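You operate a simulated robot arm through the tools that you are given. There is no shell and no other tool.

The job below is to be done with a simulated robot arm. You get a single attempt, and the scene is never put back.

JOB
Wipe the specks off the brown tile, coat it with white wash, then fork the blue caddy onto it.
Fine: in that order; grey pad for the specks; load the blue pad on the white cake and coat the whole top; both pads and the yellow fork back; leave the other caddies. A coat counts when it lies all over at full strength: go over it till it gets no stronger. What is to be rubbed or washed off counts as gone when no trace of it is left.

The check looks at the end state, three seconds after you hand in, the way a careful person would. Anything else that was tipped, shoved, dropped, spilled or broken makes it a failure.

ROBOT AND FRAMES
A 6-joint arm with a four-finger gripper, fixed in place. Base frame: the origin is on the floor under the middle of its stand, x ahead of it, y to its left, z up. Lengths are in m, angles in rad, forces in N, time in s.
With the tool pointing down near the work surface it reaches from about 0.46 to 0.92 m from the base axis. Its first joint turns from -2.897 to 2.897 rad. Payload 3.43 kg.
The tool frame sits at the grasp point between the pads (the TCP): z along the fingers, y along the line on which they close. The tips reach 0.03 m beyond it. The gripper opens to 0.12 m; its body begins 0.085 m behind the TCP.
Orientation is told as [roll, pitch, yaw] about the base's x, y, z axes, in that order, counted from this pose: with the fingers straight down and closing along the base's y, the tool's x points along the base's -x, its y along +y and its z along -z.

CONTROLS
- The arm moves only by the tool nudge_tool. Its argument "deltas" is a list of rows, each a list of 7 numbers: the shift along the tool's x, y, z in m, then the turn, a rotation vector about the tool's x, y, z in rad, then the closure, from 0 (fully open) to 1 (shut). In form: [[tx, ty, tz, rx, ry, rz, grip], ...]. A call has 1 to 20 rows; each row is the pose to reach, as a shift and turn from the pose commanded when the call began, along the tool's axes at that moment. Rows are played at 5 a second. More than 0.05 m and 0.15 rad between two rows, or a gripper value outside its range, and nothing of the call is played. A pose out of reach is approached as far as the arm can. The call stops where the force on the tool passes 40 N (or 10 N more than at its start, if that is more) or the arm is blocked; 0.2 s more then pass. The fingers move at their own pace (about 0.1362 m/s each) and stop on an object; they squeeze with about 31 N. The grip force told is the motor's: it shows also when the fingers shut on nothing. Time passes only in rows, and 0.2 s behind the last, so rows that repeat a pose let the fingers close. It gives the time, the measured TCP pose, the force on the tool (base axes), the opening and the grip force at its end, in the units of the frame above (readings bear some noise), with the torque about the TCP (base axes, N m) and any sound that the robot's microphone picked up, and new pictures: "pictures" is both (left out), scene, wrist or none.
- Cameras (640 x 400 px; columns grow to the right, rows downward): "scene" is fixed at [0.2195, 0.65, 1.5422]; the picture's right is [-0.91, 0.41, 0.00], its down [0.29, 0.66, -0.70] and it looks along [-0.28, -0.64, -0.72] (base axes); focal length 243 px, centre (320, 200). "wrist" rides on the gripper at [0.071, -0.017, -0.121] in the tool frame; the picture's right is [0.23, 0.97, 0.00], its down [-0.81, 0.19, -0.55] and it looks along [-0.54, 0.13, 0.83] (tool axes); focal length 275 px, centre (320, 200). There is no depth. A picture from a camera that has moved, and an enlarged one, comes with that camera's place and axes in the base frame and with its lens.
- raise_lower(by): moves the trunk up (or, below 0, down) by that many m; the arm rides with it, the base frame stays. It gives what a move gives, with no picture.
- inspect(camera, box): a new picture of the part [left, top, right, bottom] of that camera's present view, enlarged. It takes no simulated time.
- job_done(): hands the job in; it is judged then, once.

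Places have to be worked out from the pictures, the camera data and where the tool is seen. Open the gripper and draw the arm clear of the work before you hand the job in, unless the task says otherwise.

The tools are called after "Emit:" as a command line: name --pt "numbers of a row" for each row, then --argument value for the rest, lists and objects as JSON in quotes. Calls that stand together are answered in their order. nudge_tool: Moves the arm, as the interface text tells. Its arguments: {"type":"object","properties":{"deltas":{"type":"array"},"pictures":{"type":"string","enum":["both","scene","wrist","none"]}},"required":["deltas"]} The other tools are called the same way: raise_lower (by) moves the trunk up or down; inspect (camera, box) takes an enlarged picture of a part of a camera's view; job_done () hands the job in.

At the start:

```text
time_s: 0.0
ee_pos: [0.3443, -0.2862, 1.085]
tcp_rot: [0.001, 0.0, -0.001]
wrist_force: [-1.0, -0.3, 0.0]
wrist_torque: [0.0, -0.01, 0.02]
finger_gap: 0.12
grip_force: 0.0
trunk travel left (down, up): [-0.1, 0.44]
```

scene: 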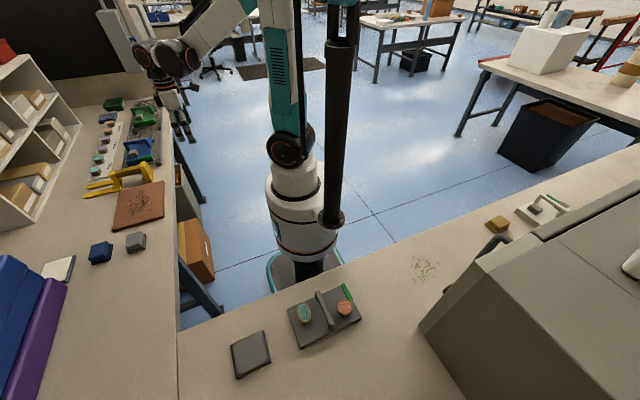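
wrist: 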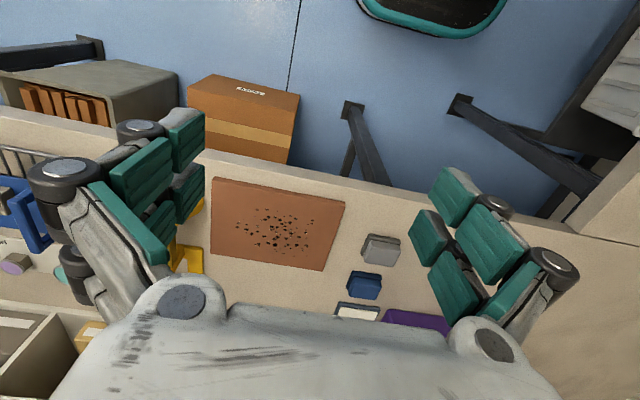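

I start by enlarging the scene picture around the brown tile, the pads, the fork and the caddies to see the layout before moving.

Emit:
inspect --camera "scene" --box '[60, 80, 220, 180]'

Emit:
inspect --camera "scene" --box '[20, 170, 200, 290]'

Emit:
inspect --camera "wrist" --box '[160, 150, 480, 350]'

Emit:
inspect --camera "scene" --box '[200, 160, 640, 400]'

```text
4.00 times, centred on (140, 130) of scene
camera zoom: at [0.2195, 0.65, 1.5422], right [-0.91, 0.41, 0.0], down [0.29, 0.66, -0.7], along [-0.28, -0.64, -0.72], focal length 972 px, centre (1040, 480)
```

zoom: 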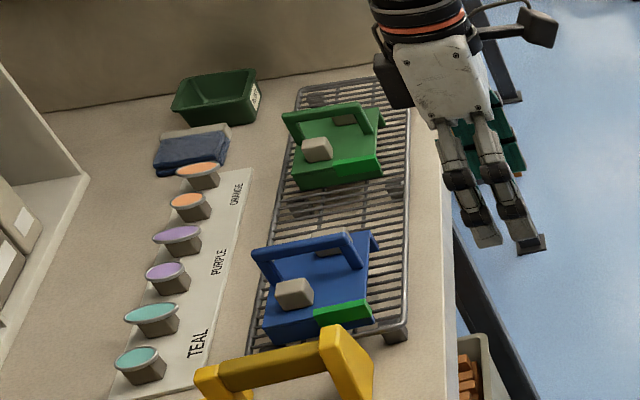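

```text
3.33 times, centred on (110, 230) of scene
camera zoom: at [0.2195, 0.65, 1.5422], right [-0.91, 0.41, 0.0], down [0.29, 0.66, -0.7], along [-0.28, -0.64, -0.72], focal length 810 px, centre (1020, 100)
```

zoom: 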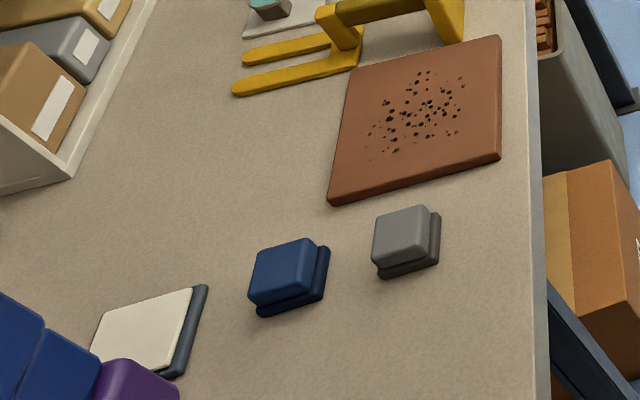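

```text
2.00 times, centred on (320, 250) of wrist
camera zoom: at [0.2732, -0.3024, 1.2074], right [-0.23, 0.97, 0.0], down [0.81, 0.19, 0.55], along [0.54, 0.13, -0.83], focal length 551 px, centre (320, 100)
```

zoom: 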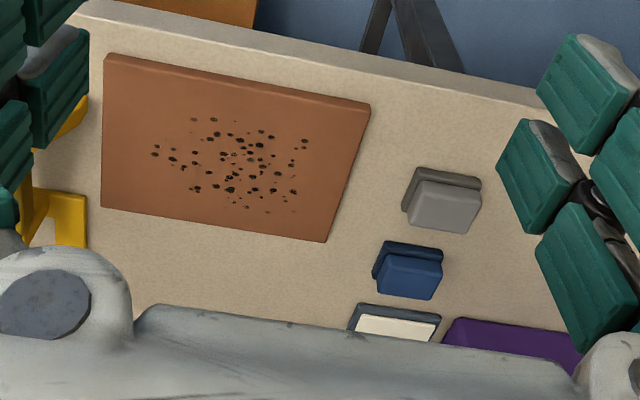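

```text
1.45 times, centred on (420, 280) of scene
camera zoom: at [0.2195, 0.65, 1.5422], right [-0.91, 0.41, 0.0], down [0.29, 0.66, -0.7], along [-0.28, -0.64, -0.72], focal length 353 px, centre (174, 84)
```

zoom: 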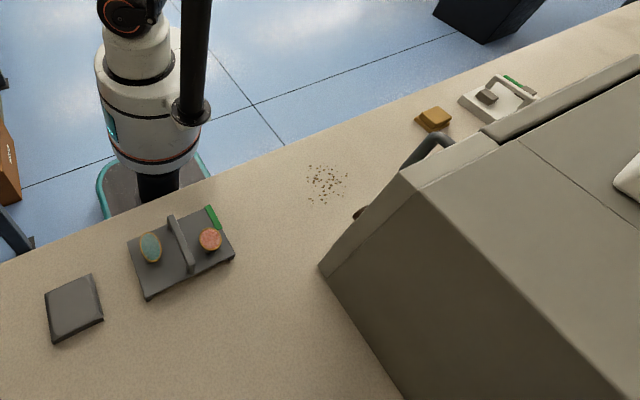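

The tile top appears to sit at about z 0.80, spanning x 0.535–0.714 and y −0.425 to −0.192. The grey pad is near (0.62,−0.09), the blue pad near (0.735,−0.09), the cake near (0.86,−0.08), and the fork and caddy lie further towards −y. I'll move the arm in free air towards the rack for a closer look.

Emit:
nudge_tool --pt "-0.03 -0.03 0 0 0 0 0" --pt "-0.06 -0.06 0 0 0 0 0" --pt "-0.09 -0.09 0 0 0 0 0" --pt "-0.11 -0.12 0 0 0 0 0" --pt "-0.13 -0.15 0 0 0 0 0" --pt "-0.15 -0.18 0 0 0 0 0" --pictures "both"

```text
time_s: 1.4
ee_pos: [0.4918, -0.4648, 1.0851]
tcp_rot: [0.001, 0.0, 0.0]
wrist_force: [-0.4, 0.4, 0.2]
wrist_torque: [-0.01, -0.01, 0.02]
finger_gap: 0.1198
grip_force: 0.1
trunk travel left (down, up): [-0.1, 0.44]
camera wrist: at [0.4216, -0.4813, 1.2076], right [-0.23, 0.97, 0.0], down [0.81, 0.19, 0.55], along [0.54, 0.13, -0.83], focal length 275 px, centre (320, 200)
```

scene: 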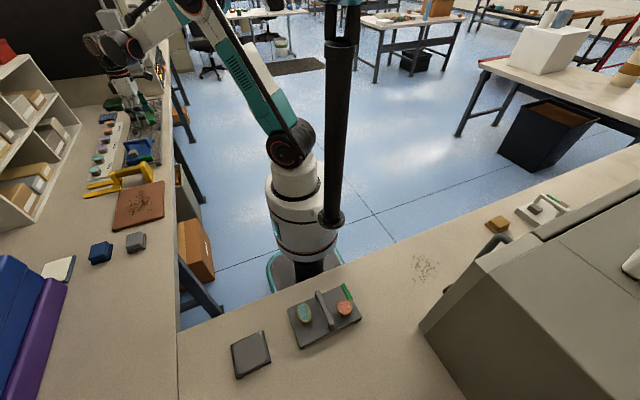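
wrist: 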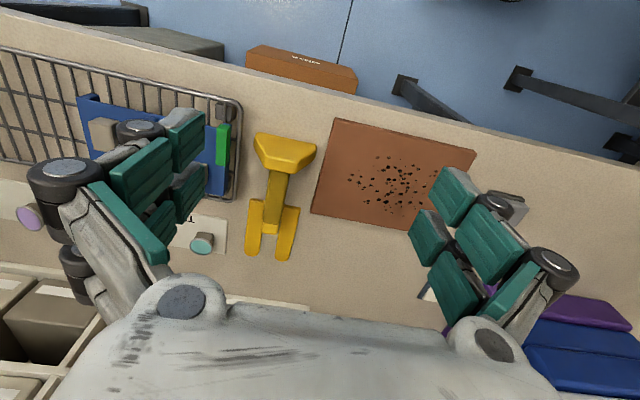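

The fork is now in view with a broad grip end on its −x side. I'll enlarge it along with the caddy.

Emit:
inspect --camera "wrist" --box '[200, 100, 360, 280]'

Emit:
inspect --camera "wrist" --box '[0, 60, 260, 220]'

Emit:
inspect --camera "scene" --box '[80, 125, 180, 205]'

```text
2.22 times, centred on (280, 190) of wrist
camera zoom: at [0.4216, -0.4813, 1.2076], right [-0.23, 0.97, 0.0], down [0.81, 0.19, 0.55], along [0.54, 0.13, -0.83], focal length 612 px, centre (409, 222)
```

zoom: 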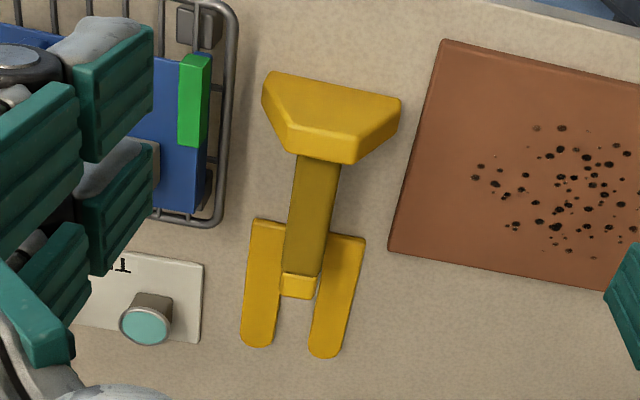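

```text
2.46 times, centred on (130, 140) of wrist
camera zoom: at [0.4216, -0.4813, 1.2076], right [-0.23, 0.97, 0.0], down [0.81, 0.19, 0.55], along [0.54, 0.13, -0.83], focal length 678 px, centre (788, 348)
```

zoom: 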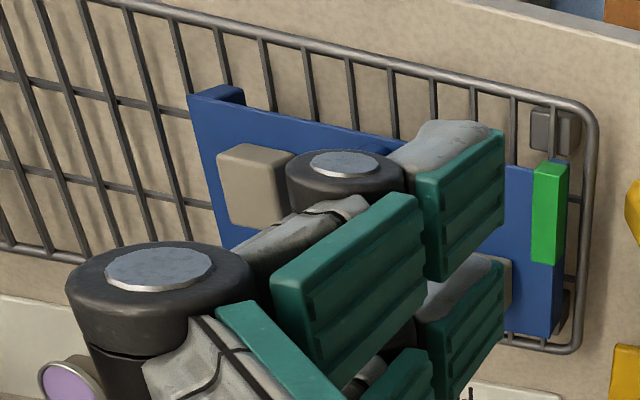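

```text
5.00 times, centred on (130, 165) of scene
camera zoom: at [0.2195, 0.65, 1.5422], right [-0.91, 0.41, 0.0], down [0.29, 0.66, -0.7], along [-0.28, -0.64, -0.72], focal length 1215 px, centre (1270, 375)
```

zoom: 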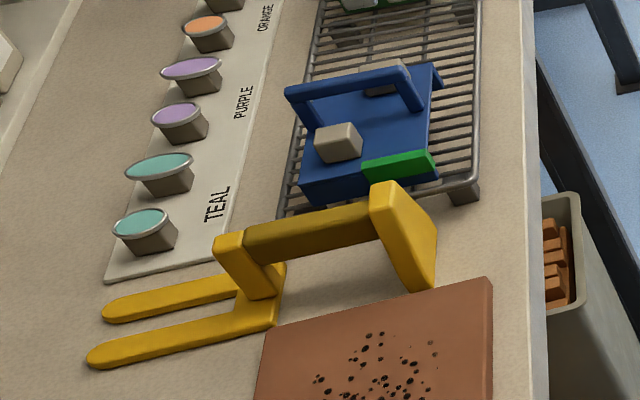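

The fork has a horizontal bar handle along x between a post and a rear foot, with its tines flat on the bench pointing +x. The blue caddy sits on a wire rack with loads on both sides of its hoop. I'll yaw the tool by −90° so the wrist camera looks along −y at the caddy's green-marked end.

Emit:
nudge_tool --pt "-0.01 -0.003 0.007 0 0 0.13 0" --pt "-0.02 -0.006 0.014 0 0 0.26 0" --pt "-0.03 -0.009 0.021 0 0 0.39 0" --pt "-0.04 -0.012 0.028 0 0 0.52 0" --pt "-0.05 -0.015 0.035 0 0 0.65 0" --pt "-0.06 -0.018 0.042 0 0 0.78 0" --pt "-0.07 -0.021 0.049 0 0 0.91 0" --pt "-0.08 -0.024 0.056 0 0 1.04 0" --pt "-0.09 -0.027 0.063 0 0 1.17 0" --pt "-0.1 -0.03 0.07 0 0 1.3 0" --pt "-0.105 -0.033 0.077 0 0 1.43 0" --pt "-0.108 -0.035 0.085 0 0 1.5708 0" --pictures "both"

```text
time_s: 4.0
ee_pos: [0.6019, -0.5003, 1.0001]
tcp_rot: [-0.001, 0.0, -1.573]
wrist_force: [-0.7, 0.5, -0.4]
wrist_torque: [-0.04, -0.03, -0.03]
finger_gap: 0.1198
grip_force: 0.1
trunk travel left (down, up): [-0.1, 0.44]
camera wrist: at [0.5854, -0.4278, 1.1218], right [0.97, 0.23, 0.0], down [0.19, -0.81, 0.55], along [0.13, -0.54, -0.83], focal length 275 px, centre (320, 200)
```

scene: 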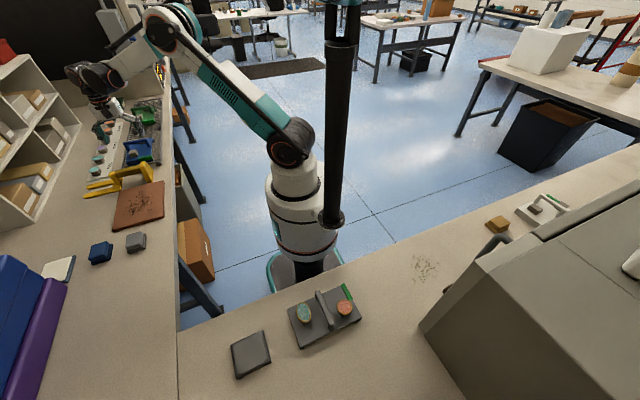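
wrist: 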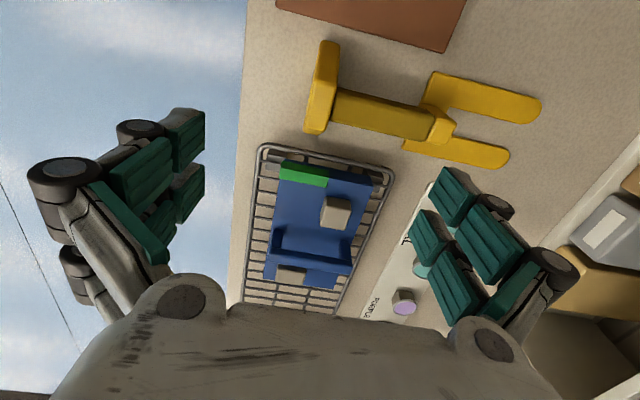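

Emit:
inspect --camera "wrist" --box '[230, 130, 410, 320]'

Emit:
inspect --camera "wrist" --box '[280, 20, 560, 180]'

```text
2.11 times, centred on (320, 225) of wrist
camera zoom: at [0.5854, -0.4278, 1.1218], right [0.97, 0.23, 0.0], down [0.19, -0.81, 0.55], along [0.13, -0.54, -0.83], focal length 580 px, centre (320, 147)
```

zoom: 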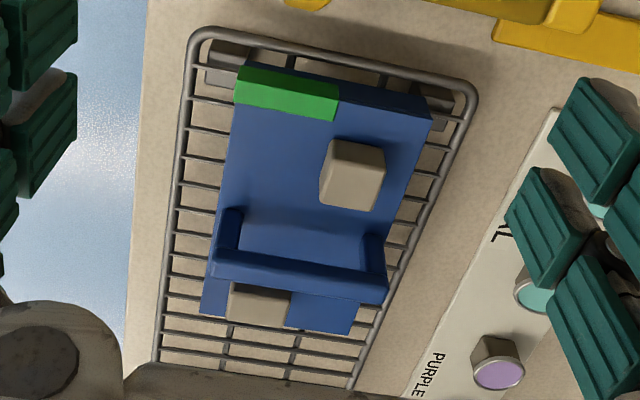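

```text
2.29 times, centred on (420, 100) of wrist
camera zoom: at [0.5854, -0.4278, 1.1218], right [0.97, 0.23, 0.0], down [0.19, -0.81, 0.55], along [0.13, -0.54, -0.83], focal length 629 px, centre (91, 429)
```

zoom: 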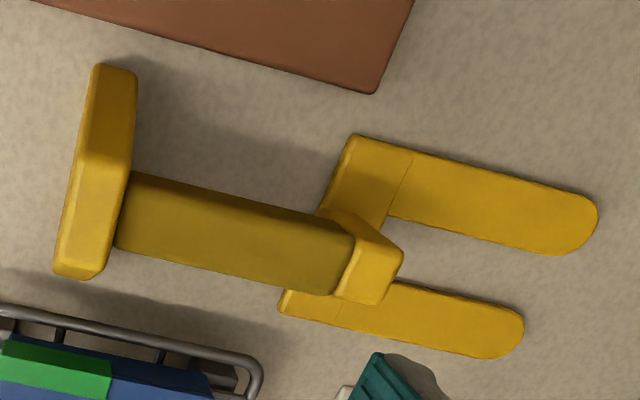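

The inspect pictures are true zooms, so I'll use a strong zoom from the fixed camera on the caddy's underside and on the fork.

Emit:
inspect --camera "scene" --box '[116, 132, 164, 168]'

Emit:
inspect --camera "scene" --box '[80, 155, 176, 215]'

Emit:
inspect --camera "scene" --box '[36, 225, 156, 300]'

Emit:
inspect --camera "scene" --box '[280, 275, 376, 350]'

```text
11.11 times, centred on (140, 150) of scene
camera zoom: at [0.2195, 0.65, 1.5422], right [-0.91, 0.41, 0.0], down [0.29, 0.66, -0.7], along [-0.28, -0.64, -0.72], focal length 2699 px, centre (2320, 756)
```

zoom: 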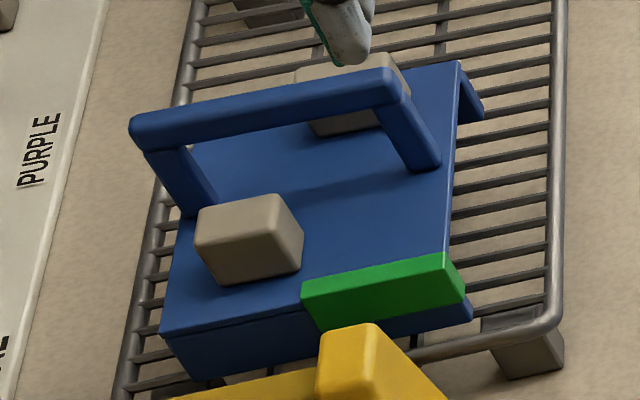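

```text
6.67 times, centred on (128, 185) of scene
camera zoom: at [0.2195, 0.65, 1.5422], right [-0.91, 0.41, 0.0], down [0.29, 0.66, -0.7], along [-0.28, -0.64, -0.72], focal length 1620 px, centre (1600, 300)
```

zoom: 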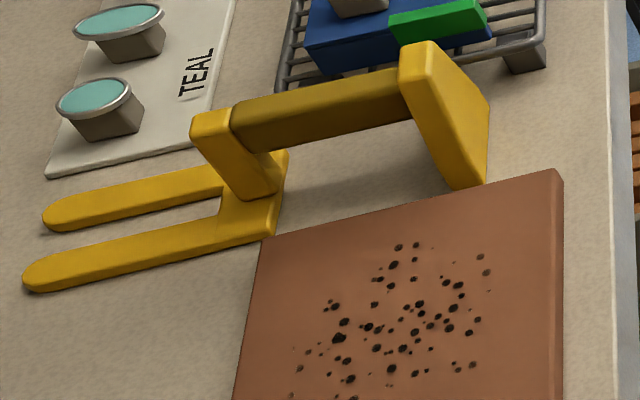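

```text
5.33 times, centred on (96, 262) of scene
camera zoom: at [0.2195, 0.65, 1.5422], right [-0.91, 0.41, 0.0], down [0.29, 0.66, -0.7], along [-0.28, -0.64, -0.72], focal length 1296 px, centre (1515, -133)
```

zoom: 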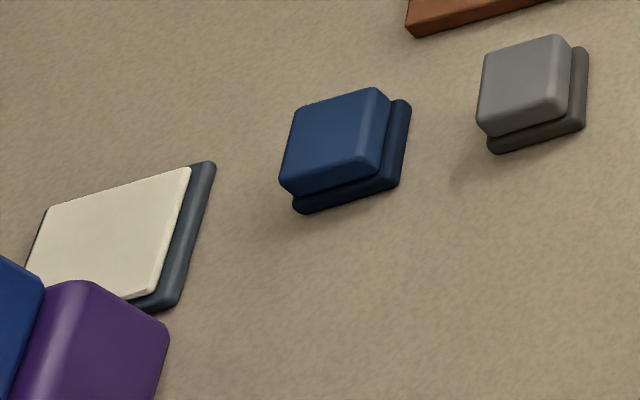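

```text
5.33 times, centred on (328, 312) of scene
camera zoom: at [0.2195, 0.65, 1.5422], right [-0.91, 0.41, 0.0], down [0.29, 0.66, -0.7], along [-0.28, -0.64, -0.72], focal length 1296 px, centre (277, -400)
```

zoom: 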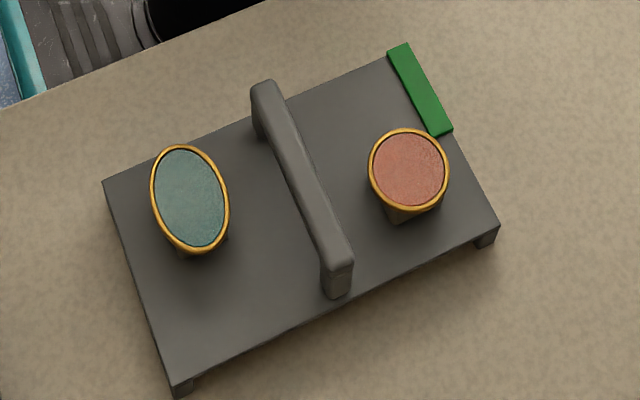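

The caddy is a plate on two end legs running along x, so there is a tunnel through it along x. The fork can enter from the −x side while it keeps its present orientation. Next I'll yaw back and hover over the pads and the cake to measure them.

Emit:
nudge_tool --pt "0.034 0 0 0 0 -0.131 0" --pt "0.068 0 0 0 0 -0.262 0" --pt "0.102 0 0 0 0 -0.393 0" --pt "0.136 0 0 0 0 -0.524 0" --pt "0.17 0 0 0 0 -0.655 0" --pt "0.204 0 0 0 0 -0.786 0" --pt "0.238 0 0 0 0 -0.917 0" --pt "0.272 0 0 0 0 -1.048 0" --pt "0.306 0 0 0 0 -1.179 0" --pt "0.34 0 0 0 0 -1.31 0" --pt "0.375 0 0 0 0 -1.441 0" --pt "0.41 0 0 0 0 -1.5708 0" --pictures "both"

```text
time_s: 6.6
ee_pos: [0.6014, -0.091, 1.0027]
tcp_rot: [-0.001, 0.0, 0.002]
wrist_force: [0.3, 0.9, -0.3]
wrist_torque: [-0.01, 0.03, -0.02]
finger_gap: 0.1199
grip_force: 0.0
trunk travel left (down, up): [-0.1, 0.44]
camera wrist: at [0.5302, -0.1076, 1.1252], right [-0.23, 0.97, 0.0], down [0.81, 0.19, 0.55], along [0.54, 0.13, -0.83], focal length 275 px, centre (320, 200)
```

scene: 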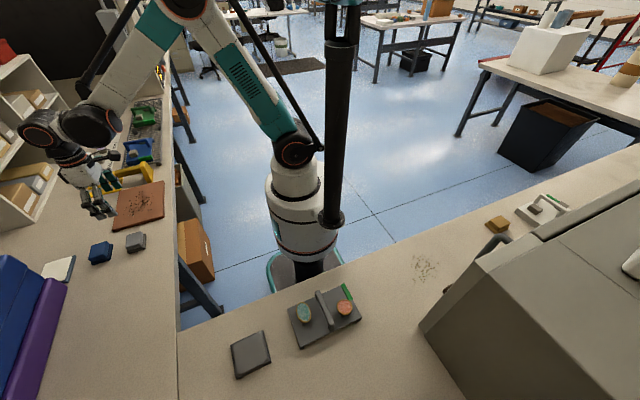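
wrist: 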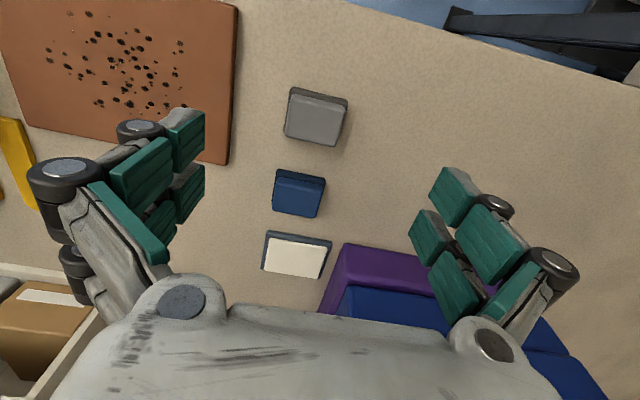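

All three items are in view. I'll enlarge both the wrist and the scene views so I can triangulate their edges and heights.

Emit:
inspect --camera "wrist" --box '[250, 75, 378, 155]'

Emit:
inspect --camera "wrist" --box '[240, 155, 400, 295]'

Emit:
inspect --camera "scene" --box '[112, 222, 160, 258]'

Emit:
inspect --camera "scene" --box '[30, 230, 126, 290]'

```text
5.00 times, centred on (314, 115) of wrist
camera zoom: at [0.5302, -0.1076, 1.1252], right [-0.23, 0.97, 0.0], down [0.81, 0.19, 0.55], along [0.54, 0.13, -0.83], focal length 1376 px, centre (350, 625)
```

zoom: 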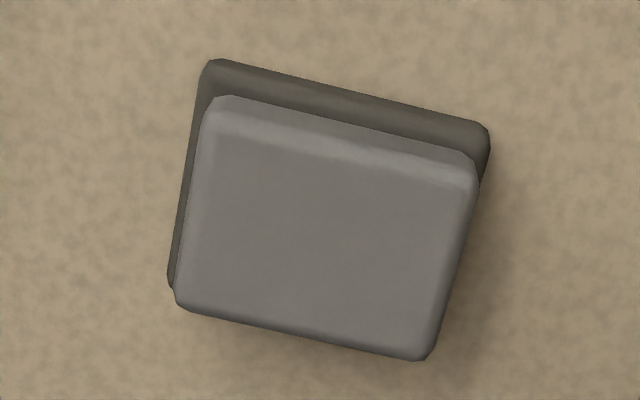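

```text
2.86 times, centred on (320, 225) of wrist
camera zoom: at [0.5302, -0.1076, 1.1252], right [-0.23, 0.97, 0.0], down [0.81, 0.19, 0.55], along [0.54, 0.13, -0.83], focal length 786 px, centre (320, 129)
```

zoom: 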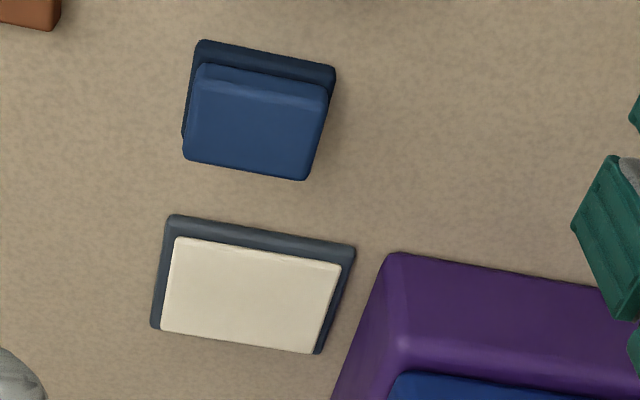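

```text
11.11 times, centred on (136, 240) of scene
camera zoom: at [0.2195, 0.65, 1.5422], right [-0.91, 0.41, 0.0], down [0.29, 0.66, -0.7], along [-0.28, -0.64, -0.72], focal length 2699 px, centre (2364, -244)
```

zoom: 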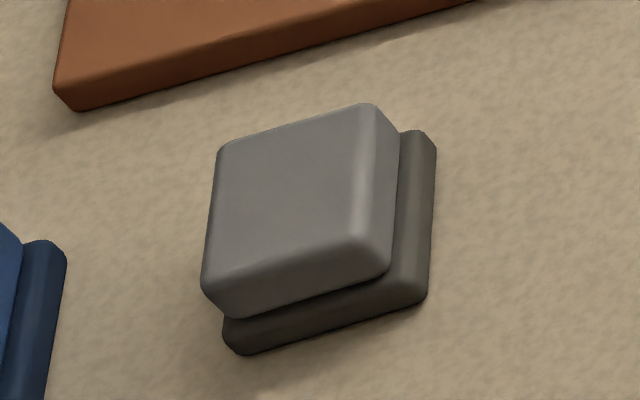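

```text
6.67 times, centred on (78, 260) of scene
camera zoom: at [0.2195, 0.65, 1.5422], right [-0.91, 0.41, 0.0], down [0.29, 0.66, -0.7], along [-0.28, -0.64, -0.72], focal length 1620 px, centre (1933, -200)
```

zoom: 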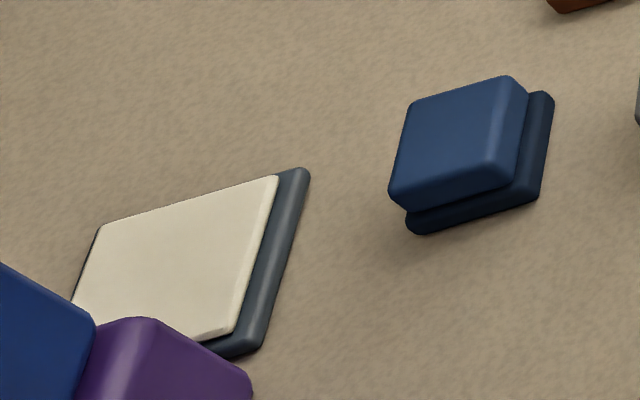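

The grey pad's grip block is centred at about (0.628,−0.090), about 0.049 by 0.060 m, with its top near z 0.815 and no rotation. I'll descend above it to TCP z≈0.87 with the gripper open and check again.

Emit:
nudge_tool --pt "-0.009 0 0.033 0 0 0 0" --pt "-0.018 0 0.066 0 0 0 0" --pt "-0.027 0.001 0.1 0 0 0 0" --pt "-0.027 0.001 0.132 0 0 0 0" --pictures "both"

Emit:
inspect --camera "wrist" --box '[200, 100, 440, 250]'

Emit:
inspect --camera "scene" --box '[104, 205, 168, 261]'

```text
time_s: 7.6
ee_pos: [0.6293, -0.0901, 0.8714]
tcp_rot: [0.001, 0.001, 0.001]
wrist_force: [-0.2, -0.7, -0.5]
wrist_torque: [0.03, 0.0, 0.0]
finger_gap: 0.1195
grip_force: 0.1
trunk travel left (down, up): [-0.1, 0.44]
camera wrist: at [0.5582, -0.1067, 0.9927], right [-0.23, 0.97, 0.0], down [0.81, 0.19, 0.55], along [0.54, 0.13, -0.83], focal length 275 px, centre (320, 200)
```

scene: 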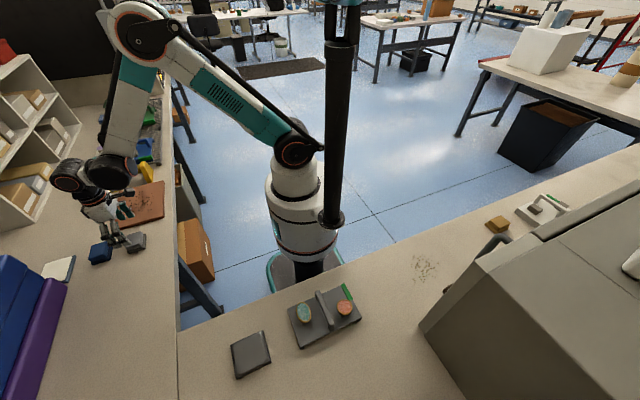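
wrist: 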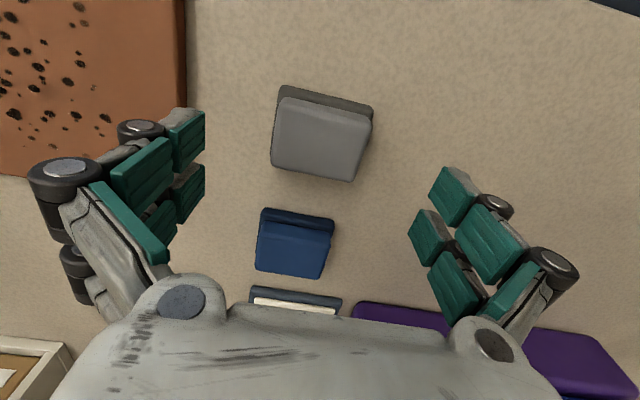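

```text
2.67 times, centred on (320, 175) of wrist
camera zoom: at [0.5582, -0.1067, 0.9927], right [-0.23, 0.97, 0.0], down [0.81, 0.19, 0.55], along [0.54, 0.13, -0.83], focal length 734 px, centre (320, 267)
```

zoom: 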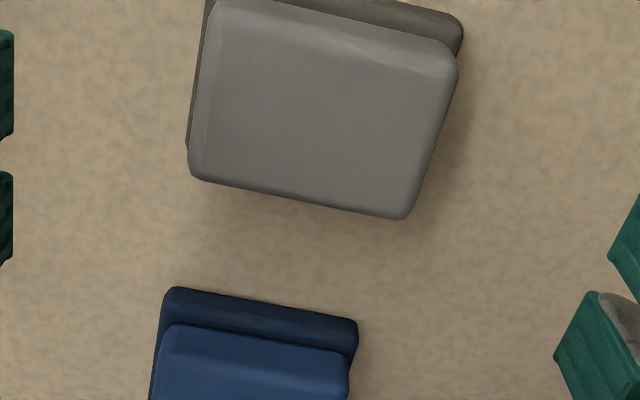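

```text
7.14 times, centred on (136, 233) of scene
camera zoom: at [0.2195, 0.65, 1.5422], right [-0.91, 0.41, 0.0], down [0.29, 0.66, -0.7], along [-0.28, -0.64, -0.72], focal length 1735 px, centre (1634, -36)
```

zoom: 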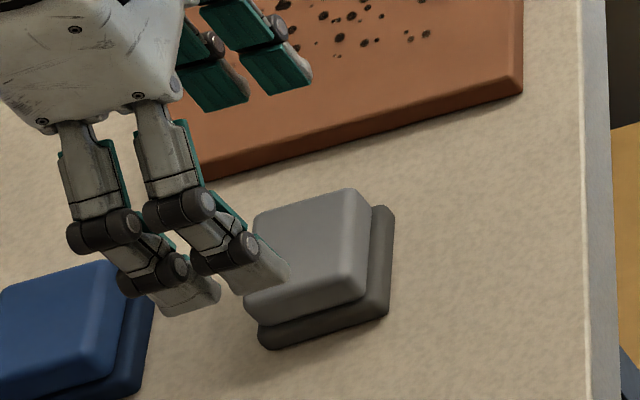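

The fingers straddle the pad correctly. I'll lower to TCP z≈0.838, putting the tips at about 0.808, still above the pad's flange, and look from the side.

Emit:
nudge_tool --pt "0.001 0 0.017 0 0 0 0" --pt "0.001 0 0.033 0 0 0 0" --pictures "wrist"

Emit:
inspect --camera "scene" --box '[104, 205, 168, 261]'

```text
time_s: 8.2
ee_pos: [0.6284, -0.0882, 0.8365]
tcp_rot: [-0.001, 0.001, 0.001]
wrist_force: [0.8, 0.9, 0.6]
wrist_torque: [-0.03, 0.0, -0.03]
finger_gap: 0.12
grip_force: 0.0
trunk travel left (down, up): [-0.1, 0.44]
camera wrist: at [0.5575, -0.1057, 0.9582], right [-0.23, 0.97, 0.0], down [0.81, 0.19, 0.55], along [0.54, 0.13, -0.83], focal length 275 px, centre (320, 200)
```

wrist: 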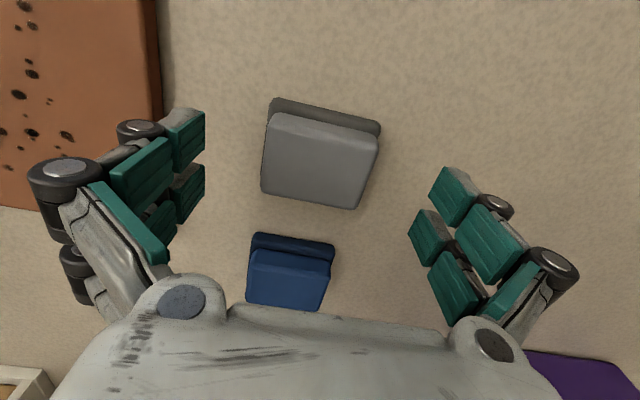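

```text
7.14 times, centred on (136, 233) of scene
camera zoom: at [0.2195, 0.65, 1.5422], right [-0.91, 0.41, 0.0], down [0.29, 0.66, -0.7], along [-0.28, -0.64, -0.72], focal length 1735 px, centre (1634, -36)
```

zoom: 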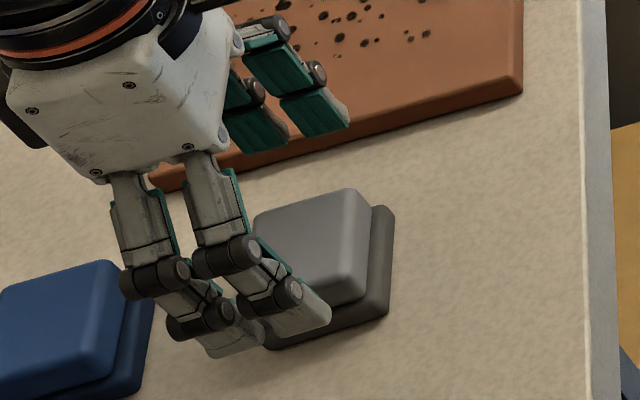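

There is good clearance. I'll lower slightly to z≈0.833 and close on the grip block.

Emit:
nudge_tool --pt "0 -0.002 0.004 0 0 0 0" --pt "0 -0.002 0.004 0 0 0 0.4" --pt "0 -0.002 0.004 0 0 0 0.6" --pt "0 -0.002 0.004 0 0 0 0.8" --pt "0 -0.002 0.004 0 0 0 1.0" --pt "0 -0.002 0.004 0 0 0 1.0" --pictures "wrist"

Emit:
inspect --camera "scene" --box '[104, 205, 168, 261]'

Emit:
inspect --camera "wrist" --box '[200, 80, 440, 230]'

```text
time_s: 9.6
ee_pos: [0.6274, -0.09, 0.8322]
tcp_rot: [0.0, -0.001, 0.001]
wrist_force: [-0.9, 1.3, 2.8]
wrist_torque: [0.2, 0.04, 0.01]
finger_gap: 0.0633
grip_force: 30.9
trunk travel left (down, up): [-0.1, 0.44]
camera wrist: at [0.5569, -0.1074, 0.9538], right [-0.23, 0.97, 0.0], down [0.81, 0.19, 0.55], along [0.54, 0.13, -0.83], focal length 275 px, centre (320, 200)
```

wrist: 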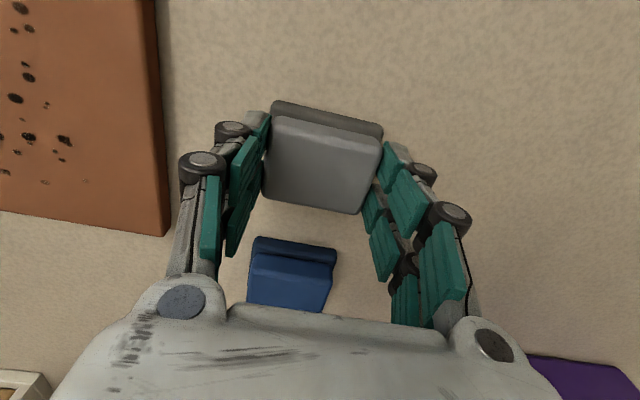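

```text
7.14 times, centred on (136, 233) of scene
camera zoom: at [0.2195, 0.65, 1.5422], right [-0.91, 0.41, 0.0], down [0.29, 0.66, -0.7], along [-0.28, -0.64, -0.72], focal length 1735 px, centre (1634, -36)
```

zoom: 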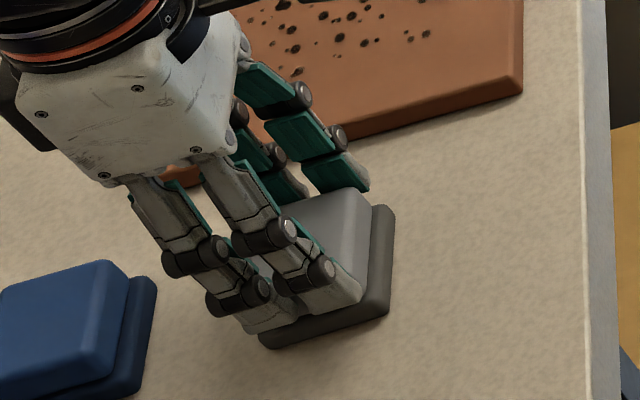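

```text
2.67 times, centred on (320, 155) of wrist
camera zoom: at [0.5569, -0.1074, 0.9538], right [-0.23, 0.97, 0.0], down [0.81, 0.19, 0.55], along [0.54, 0.13, -0.83], focal length 734 px, centre (320, 320)
```

zoom: 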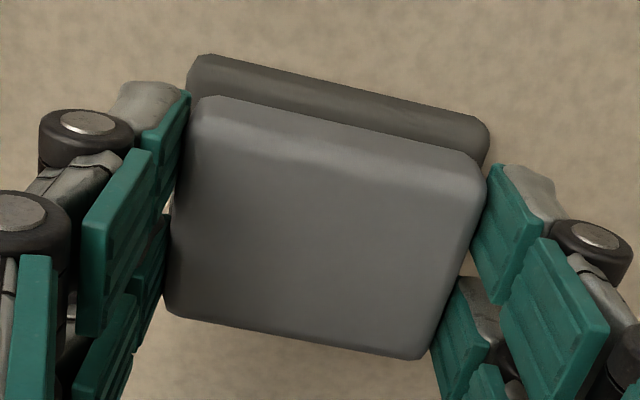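

The grip is firm (gap 0.063, 31 N), and the grey pad's home is TCP (0.6274,−0.090,0.832). I'll lift it and carry it over the tile.

Emit:
nudge_tool --pt "0 0 -0.03 0 0 0 1" --pt "0 0 -0.058 0 0 0 1" --pt "0.005 -0.045 -0.058 0 0 0 1" --pt "0.01 -0.09 -0.058 0 0 0 1" --pt "0.015 -0.135 -0.058 0 0 0 1" --pt "0.02 -0.175 -0.058 0 0 0 1" --pt "0.027 -0.215 -0.058 0 0 0 1" --pictures "both"

Emit:
inspect --camera "wrist" --box '[160, 0, 480, 220]'

```text
time_s: 11.2
ee_pos: [0.6031, -0.3085, 0.8875]
tcp_rot: [-0.001, 0.0, 0.0]
wrist_force: [-0.5, 0.2, -0.8]
wrist_torque: [0.0, 0.0, -0.01]
finger_gap: 0.0635
grip_force: 30.4
trunk travel left (down, up): [-0.1, 0.44]
camera wrist: at [0.5329, -0.3242, 1.0096], right [-0.23, 0.97, 0.0], down [0.81, 0.19, 0.55], along [0.54, 0.13, -0.83], focal length 275 px, centre (320, 200)
```

scene: 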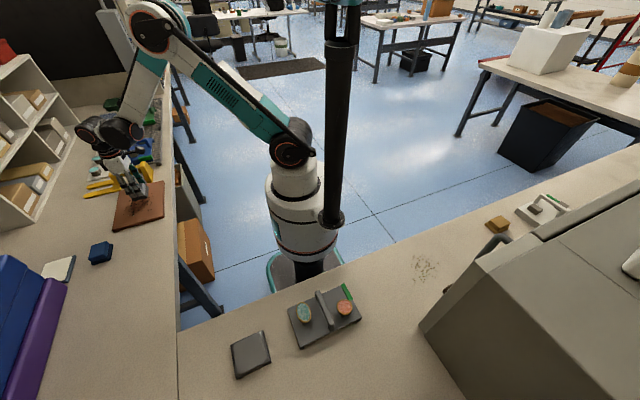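
wrist: 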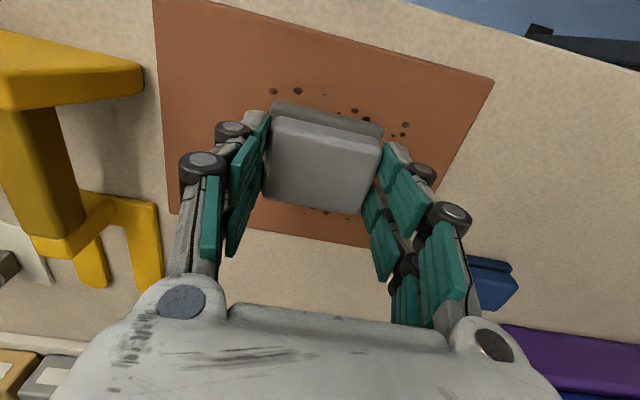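

```text
1.82 times, centred on (320, 110) of wrist
camera zoom: at [0.5329, -0.3242, 1.0096], right [-0.23, 0.97, 0.0], down [0.81, 0.19, 0.55], along [0.54, 0.13, -0.83], focal length 500 px, centre (320, 364)
```

zoom: 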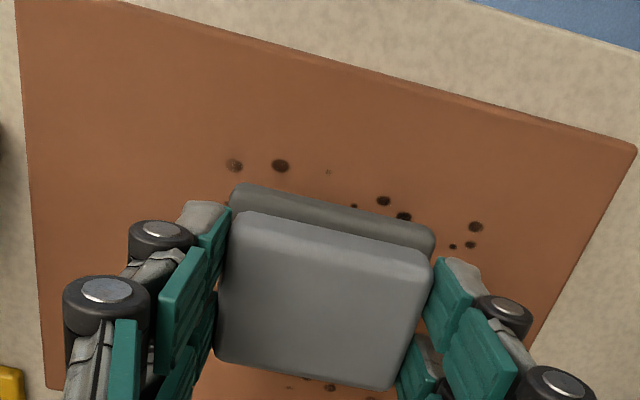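

The pad is over the tile. From earlier views the specks span roughly x 0.575–0.69 and y −0.39 to −0.235. I'll descend here gently until I feel contact, in small steps.

Emit:
nudge_tool --pt "0 0 0.025 0 0 0 1" --pt "0 0 0.038 0 0 0 1" --pt "0 0 0.043 0 0 0 1" --pictures "none"

Emit:
inspect --camera "scene" --box '[96, 160, 176, 230]'

```text
time_s: 12.0
ee_pos: [0.6014, -0.308, 0.8486]
tcp_rot: [-0.002, -0.003, 0.0]
wrist_force: [4.9, -6.8, 26.5]
wrist_torque: [-0.02, -0.07, -0.02]
finger_gap: 0.0636
grip_force: 31.2
trunk travel left (down, up): [-0.1, 0.44]
```

```text
5.71 times, centred on (136, 195) of scene
camera zoom: at [0.2195, 0.65, 1.5422], right [-0.91, 0.41, 0.0], down [0.29, 0.66, -0.7], along [-0.28, -0.64, -0.72], focal length 1388 px, centre (1371, 229)
```

zoom: 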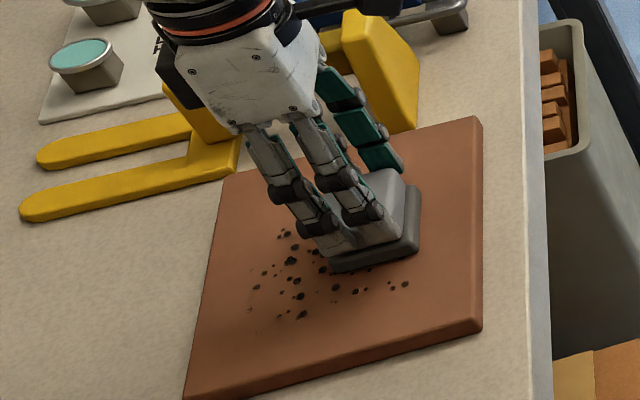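

Contact is at about z 0.849 and this depth presses with about 26 N. I'll ease up by 1.5 mm and make overlapping strokes along y over the speck area, keeping the fingers clear of the fork.

Emit:
nudge_tool --pt "0.011 -0.03 -0.0015 0 0 0 1" --pt "0.011 -0.053 -0.0015 0 0 0 1" --pt "0.011 -0.02 -0.0015 0 0 0 1" --pt "0.011 0.015 -0.0015 0 0 0 1" --pt "0.011 0.04 -0.0015 0 0 0 1" --pt "0.011 0.062 -0.0015 0 0 0 1" --pt "-0.019 0.062 -0.0015 0 0 0 1" --pt "-0.019 0.03 -0.0015 0 0 0 1" --pt "-0.019 -0.005 -0.0015 0 0 0 1" --pt "-0.019 -0.035 -0.0015 0 0 0 1" --pt "-0.019 -0.053 -0.0015 0 0 0 1" --pt "-0.049 -0.053 -0.0015 0 0 0 1" --pt "-0.049 -0.02 -0.0015 0 0 0 1" --pt "-0.049 0.015 -0.0015 0 0 0 1" --pt "-0.049 0.045 -0.0015 0 0 0 1" --pt "-0.049 0.062 -0.0015 0 0 0 1" --pt "-0.074 0.062 -0.0015 0 0 0 1" --pt "-0.074 0.03 -0.0015 0 0 0 1" --pt "-0.074 -0.005 -0.0015 0 0 0 1" --pt "-0.074 -0.045 -0.0015 0 0 0 1" --pictures "wrist"

Emit:
inspect --camera "scene" --box '[96, 160, 176, 230]'

```text
time_s: 12.7
ee_pos: [0.5891, -0.3526, 0.848]
tcp_rot: [-0.01, -0.002, -0.007]
wrist_force: [-1.6, 1.0, 15.9]
wrist_torque: [0.35, 0.21, 0.01]
finger_gap: 0.0635
grip_force: 30.7
trunk travel left (down, up): [-0.1, 0.44]
stopped in row 3: the force on the tool passed its limit at 48 N (the readings are from after the stop); the commanded pose is now the measured one
camera wrist: at [0.5176, -0.3678, 0.9694], right [-0.22, 0.97, -0.01], down [0.81, 0.19, 0.55], along [0.54, 0.11, -0.83], focal length 275 px, centre (320, 200)
```

wrist: 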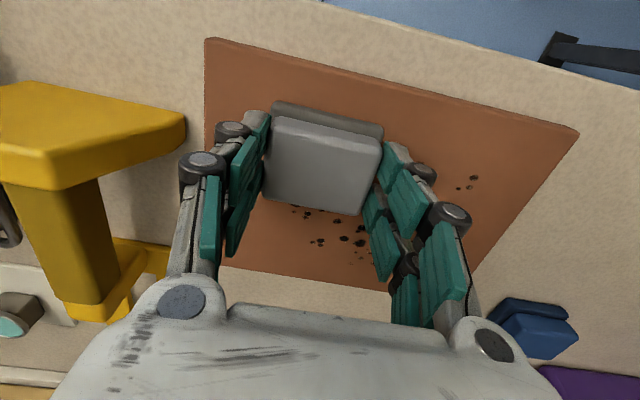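

```text
5.71 times, centred on (136, 195) of scene
camera zoom: at [0.2195, 0.65, 1.5422], right [-0.91, 0.41, 0.0], down [0.29, 0.66, -0.7], along [-0.28, -0.64, -0.72], focal length 1388 px, centre (1371, 229)
```

zoom: 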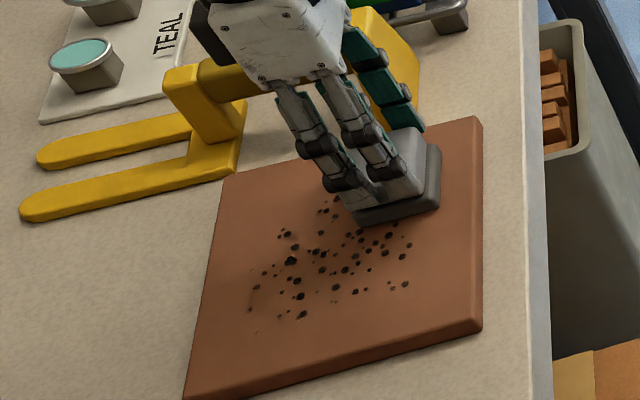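

The force passed its limit at the quick reversal. The pad is not near the fork, so this was pressing and inertia. I'll continue with a lighter press and slower strokes of about 2 cm per row, also levelling the small tilt.

Emit:
nudge_tool --pt "0 0 -0.0012 -0.01 0.002 -0.007 1" --pt "0 0.015 -0.0012 -0.01 0.002 -0.007 1" --pt "0 0.035 -0.0012 -0.01 0.002 -0.007 1" --pt "0 0.055 -0.0012 -0.01 0.002 -0.007 1" --pt "0 0.075 -0.0012 -0.01 0.002 -0.007 1" --pt "0 0.095 -0.0012 -0.01 0.002 -0.007 1" --pt "0 0.107 -0.0012 -0.01 0.002 -0.007 1" --pt "-0.015 0.107 -0.0012 -0.01 0.002 -0.007 1" --pt "-0.03 0.107 -0.0012 -0.01 0.002 -0.007 1" --pt "-0.03 0.09 -0.0012 -0.01 0.002 -0.007 1" --pt "-0.03 0.07 -0.0012 -0.01 0.002 -0.007 1" --pt "-0.03 0.05 -0.0012 -0.01 0.002 -0.007 1" --pt "-0.03 0.03 -0.0012 -0.01 0.002 -0.007 1" --pt "-0.03 0.01 -0.0012 -0.01 0.002 -0.007 1" --pt "-0.03 -0.005 -0.0012 -0.01 0.002 -0.007 1" --pt "-0.045 -0.005 -0.0012 -0.01 0.002 -0.007 1" --pt "-0.06 -0.005 -0.0012 -0.01 0.002 -0.007 1" --pt "-0.06 0.015 -0.0012 -0.01 0.002 -0.007 1" --pt "-0.06 0.035 -0.0012 -0.01 0.002 -0.007 1" --pt "-0.06 0.055 -0.0012 -0.01 0.002 -0.007 1" --pictures "wrist"

Emit:
inspect --camera "scene" --box '[96, 160, 176, 230]'

```text
time_s: 14.1
ee_pos: [0.5883, -0.2674, 0.8479]
tcp_rot: [-0.005, 0.0, -0.003]
wrist_force: [-2.5, -3.6, 19.6]
wrist_torque: [-0.24, 0.04, -0.11]
finger_gap: 0.0636
grip_force: 30.9
trunk travel left (down, up): [-0.1, 0.44]
stopped in row 6: the force on the tool passed its limit at 44 N (the readings are from after the stop); the commanded pose is now the measured one
camera wrist: at [0.5173, -0.2839, 0.9693], right [-0.23, 0.97, 0.0], down [0.81, 0.19, 0.55], along [0.54, 0.12, -0.83], focal length 275 px, centre (320, 200)
```

wrist: 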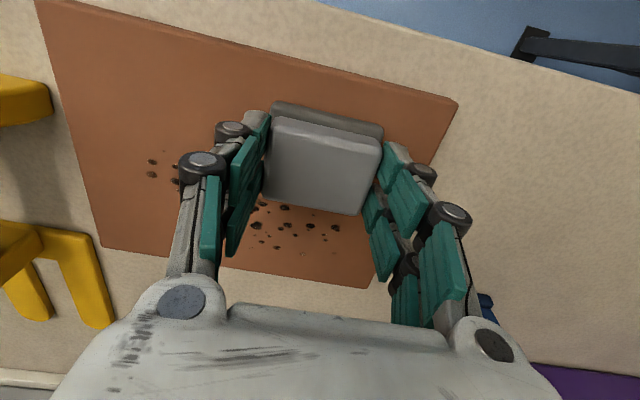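

```text
5.71 times, centred on (136, 195) of scene
camera zoom: at [0.2195, 0.65, 1.5422], right [-0.91, 0.41, 0.0], down [0.29, 0.66, -0.7], along [-0.28, -0.64, -0.72], focal length 1388 px, centre (1371, 229)
```

zoom: 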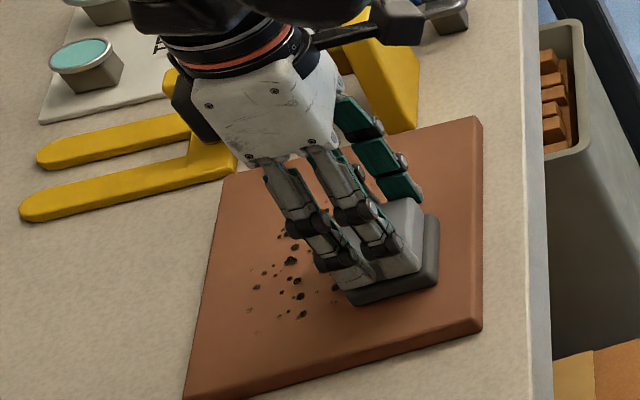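

The swept band is clean. The press is still heavier than needed, so I'll raise 2.5 mm and continue with short slow steps towards larger x.

Emit:
nudge_tool --pt "0 0 -0.0025 -0.005 0 -0.003 1" --pt "0 0.012 -0.0025 -0.005 0 -0.003 1" --pt "0 0.024 -0.0025 -0.005 0 -0.003 1" --pt "-0.012 0.024 -0.0025 -0.005 0 -0.003 1" --pt "-0.025 0.024 -0.0025 -0.005 0 -0.003 1" --pictures "none"

```text
time_s: 15.3
ee_pos: [0.618, -0.2421, 0.8493]
tcp_rot: [0.0, 0.0, 0.001]
wrist_force: [0.0, 0.4, 0.1]
wrist_torque: [0.02, -0.02, -0.03]
finger_gap: 0.0633
grip_force: 30.6
trunk travel left (down, up): [-0.1, 0.44]
```

There is no contact at this height. I'll lower in 0.7 mm steps while sliding to find a light contact.

Emit:
nudge_tool --pt "0 -0.002 0.001 0 0 0 1" --pt "0 -0.008 0.001 0 0 0 1" --pt "0 -0.014 0.001 0 0 0 1" --pictures "none"

```text
time_s: 16.1
ee_pos: [0.6136, -0.257, 0.8481]
tcp_rot: [0.003, 0.001, 0.002]
wrist_force: [-0.3, -1.0, 0.2]
wrist_torque: [-0.02, 0.01, -0.01]
finger_gap: 0.0631
grip_force: 31.3
trunk travel left (down, up): [-0.1, 0.44]
```

Emit:
nudge_tool --pt "0 -0.004 0.0008 0 0 0 1" --pt "0 -0.01 0.0012 0 0 0 1" --pt "0 -0.016 0.0012 0 0 0 1" --pictures "none"

```text
time_s: 16.9
ee_pos: [0.6135, -0.2706, 0.8484]
tcp_rot: [0.001, 0.001, 0.004]
wrist_force: [0.2, 10.2, 13.7]
wrist_torque: [0.05, -0.06, 0.03]
finger_gap: 0.0634
grip_force: 31.2
trunk travel left (down, up): [-0.1, 0.44]
```

Now it is 14 N normal with a steady friction of about 10 N, which is good. I'll continue the stroke to y≈−0.36, shift +x, and return.

Emit:
nudge_tool --pt "0 -0.012 0 0 0 0 1" --pt "0 -0.025 0 0 0 0 1" --pt "0 -0.038 0 0 0 0 1" --pt "0 -0.05 0 0 0 0 1" --pt "0 -0.062 0 0 0 0 1" --pt "0 -0.074 0 0 0 0 1" --pt "0 -0.086 0 0 0 0 1" --pt "-0.01 -0.086 0 0 0 0 1" --pt "-0.02 -0.086 0 0 0 0 1" --pt "-0.03 -0.086 0 0 0 0 1" --pt "-0.03 -0.074 0 0 0 0 1" --pt "-0.03 -0.061 0 0 0 0 1" --pt "-0.03 -0.048 0 0 0 0 1" --pt "-0.03 -0.035 0 0 0 0 1" --pt "-0.03 -0.022 0 0 0 0 1" --pt "-0.03 -0.009 0 0 0 0 1" --pt "-0.03 0.004 0 0 0 0 1" --pt "-0.03 0.017 0 0 0 0 1" --pt "-0.03 0.028 0 0 0 0 1" --pictures "wrist"

Emit:
inspect --camera "scene" --box '[96, 160, 176, 230]'

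```text
time_s: 19.2
ee_pos: [0.641, -0.3592, 0.8474]
tcp_rot: [-0.005, 0.002, -0.001]
wrist_force: [-10.7, -6.4, 23.8]
wrist_torque: [0.04, 0.19, 0.05]
finger_gap: 0.0634
grip_force: 31.2
trunk travel left (down, up): [-0.1, 0.44]
stopped in row 11: the force on the tool passed its limit at 42 N (the readings are from after the stop); the commanded pose is now the measured one
camera wrist: at [0.5703, -0.3748, 0.9691], right [-0.23, 0.97, 0.0], down [0.81, 0.19, 0.55], along [0.54, 0.12, -0.83], focal length 275 px, centre (320, 200)
```

wrist: 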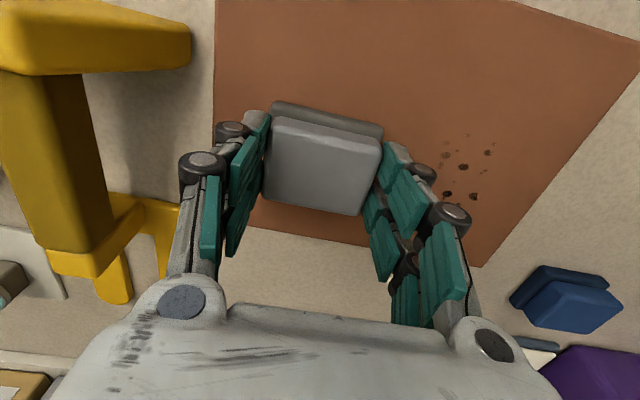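

```text
5.71 times, centred on (136, 195) of scene
camera zoom: at [0.2195, 0.65, 1.5422], right [-0.91, 0.41, 0.0], down [0.29, 0.66, -0.7], along [-0.28, -0.64, -0.72], focal length 1388 px, centre (1371, 229)
```

zoom: 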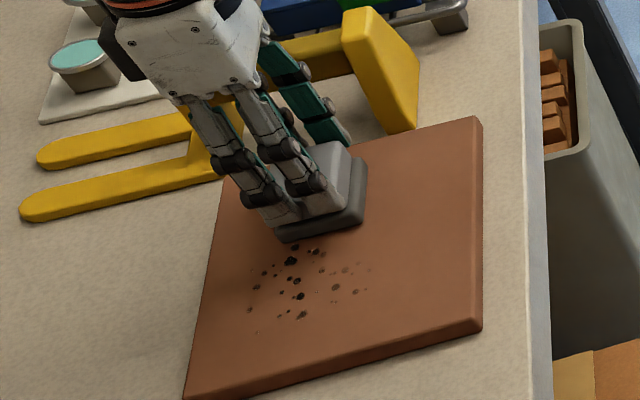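

Most of the area is cleaned and only a cluster towards +x/+y plus faint remnants remain. I'll ease up 1 mm and continue the +y stroke at x≈0.641.

Emit:
nudge_tool --pt "0 0.003 -0.0012 -0.004 0 0 1" --pt "0 0.013 -0.0012 -0.004 0 0 1" --pt "0 0.026 -0.0012 -0.004 0 0 1" --pt "0 0.039 -0.0012 -0.004 0 0 1" --pt "0 0.052 -0.0012 -0.004 0 0 1" --pt "0 0.065 -0.0012 -0.004 0 0 1" --pt "0 0.078 -0.0012 -0.004 0 0 1" --pt "0 0.091 -0.0012 -0.004 0 0 1" --pt "0 0.104 -0.0012 -0.004 0 0 1" --pt "0 0.114 -0.0012 -0.004 0 0 1" --pictures "none"

```text
time_s: 20.0
ee_pos: [0.6417, -0.3349, 0.8475]
tcp_rot: [-0.004, -0.001, -0.002]
wrist_force: [-2.6, -5.5, 17.7]
wrist_torque: [0.02, 0.06, -0.12]
finger_gap: 0.0632
grip_force: 31.2
trunk travel left (down, up): [-0.1, 0.44]
stopped in row 4: the force on the tool passed its limit at 43 N (the readings are from after the stop); the commanded pose is now the measured one
```

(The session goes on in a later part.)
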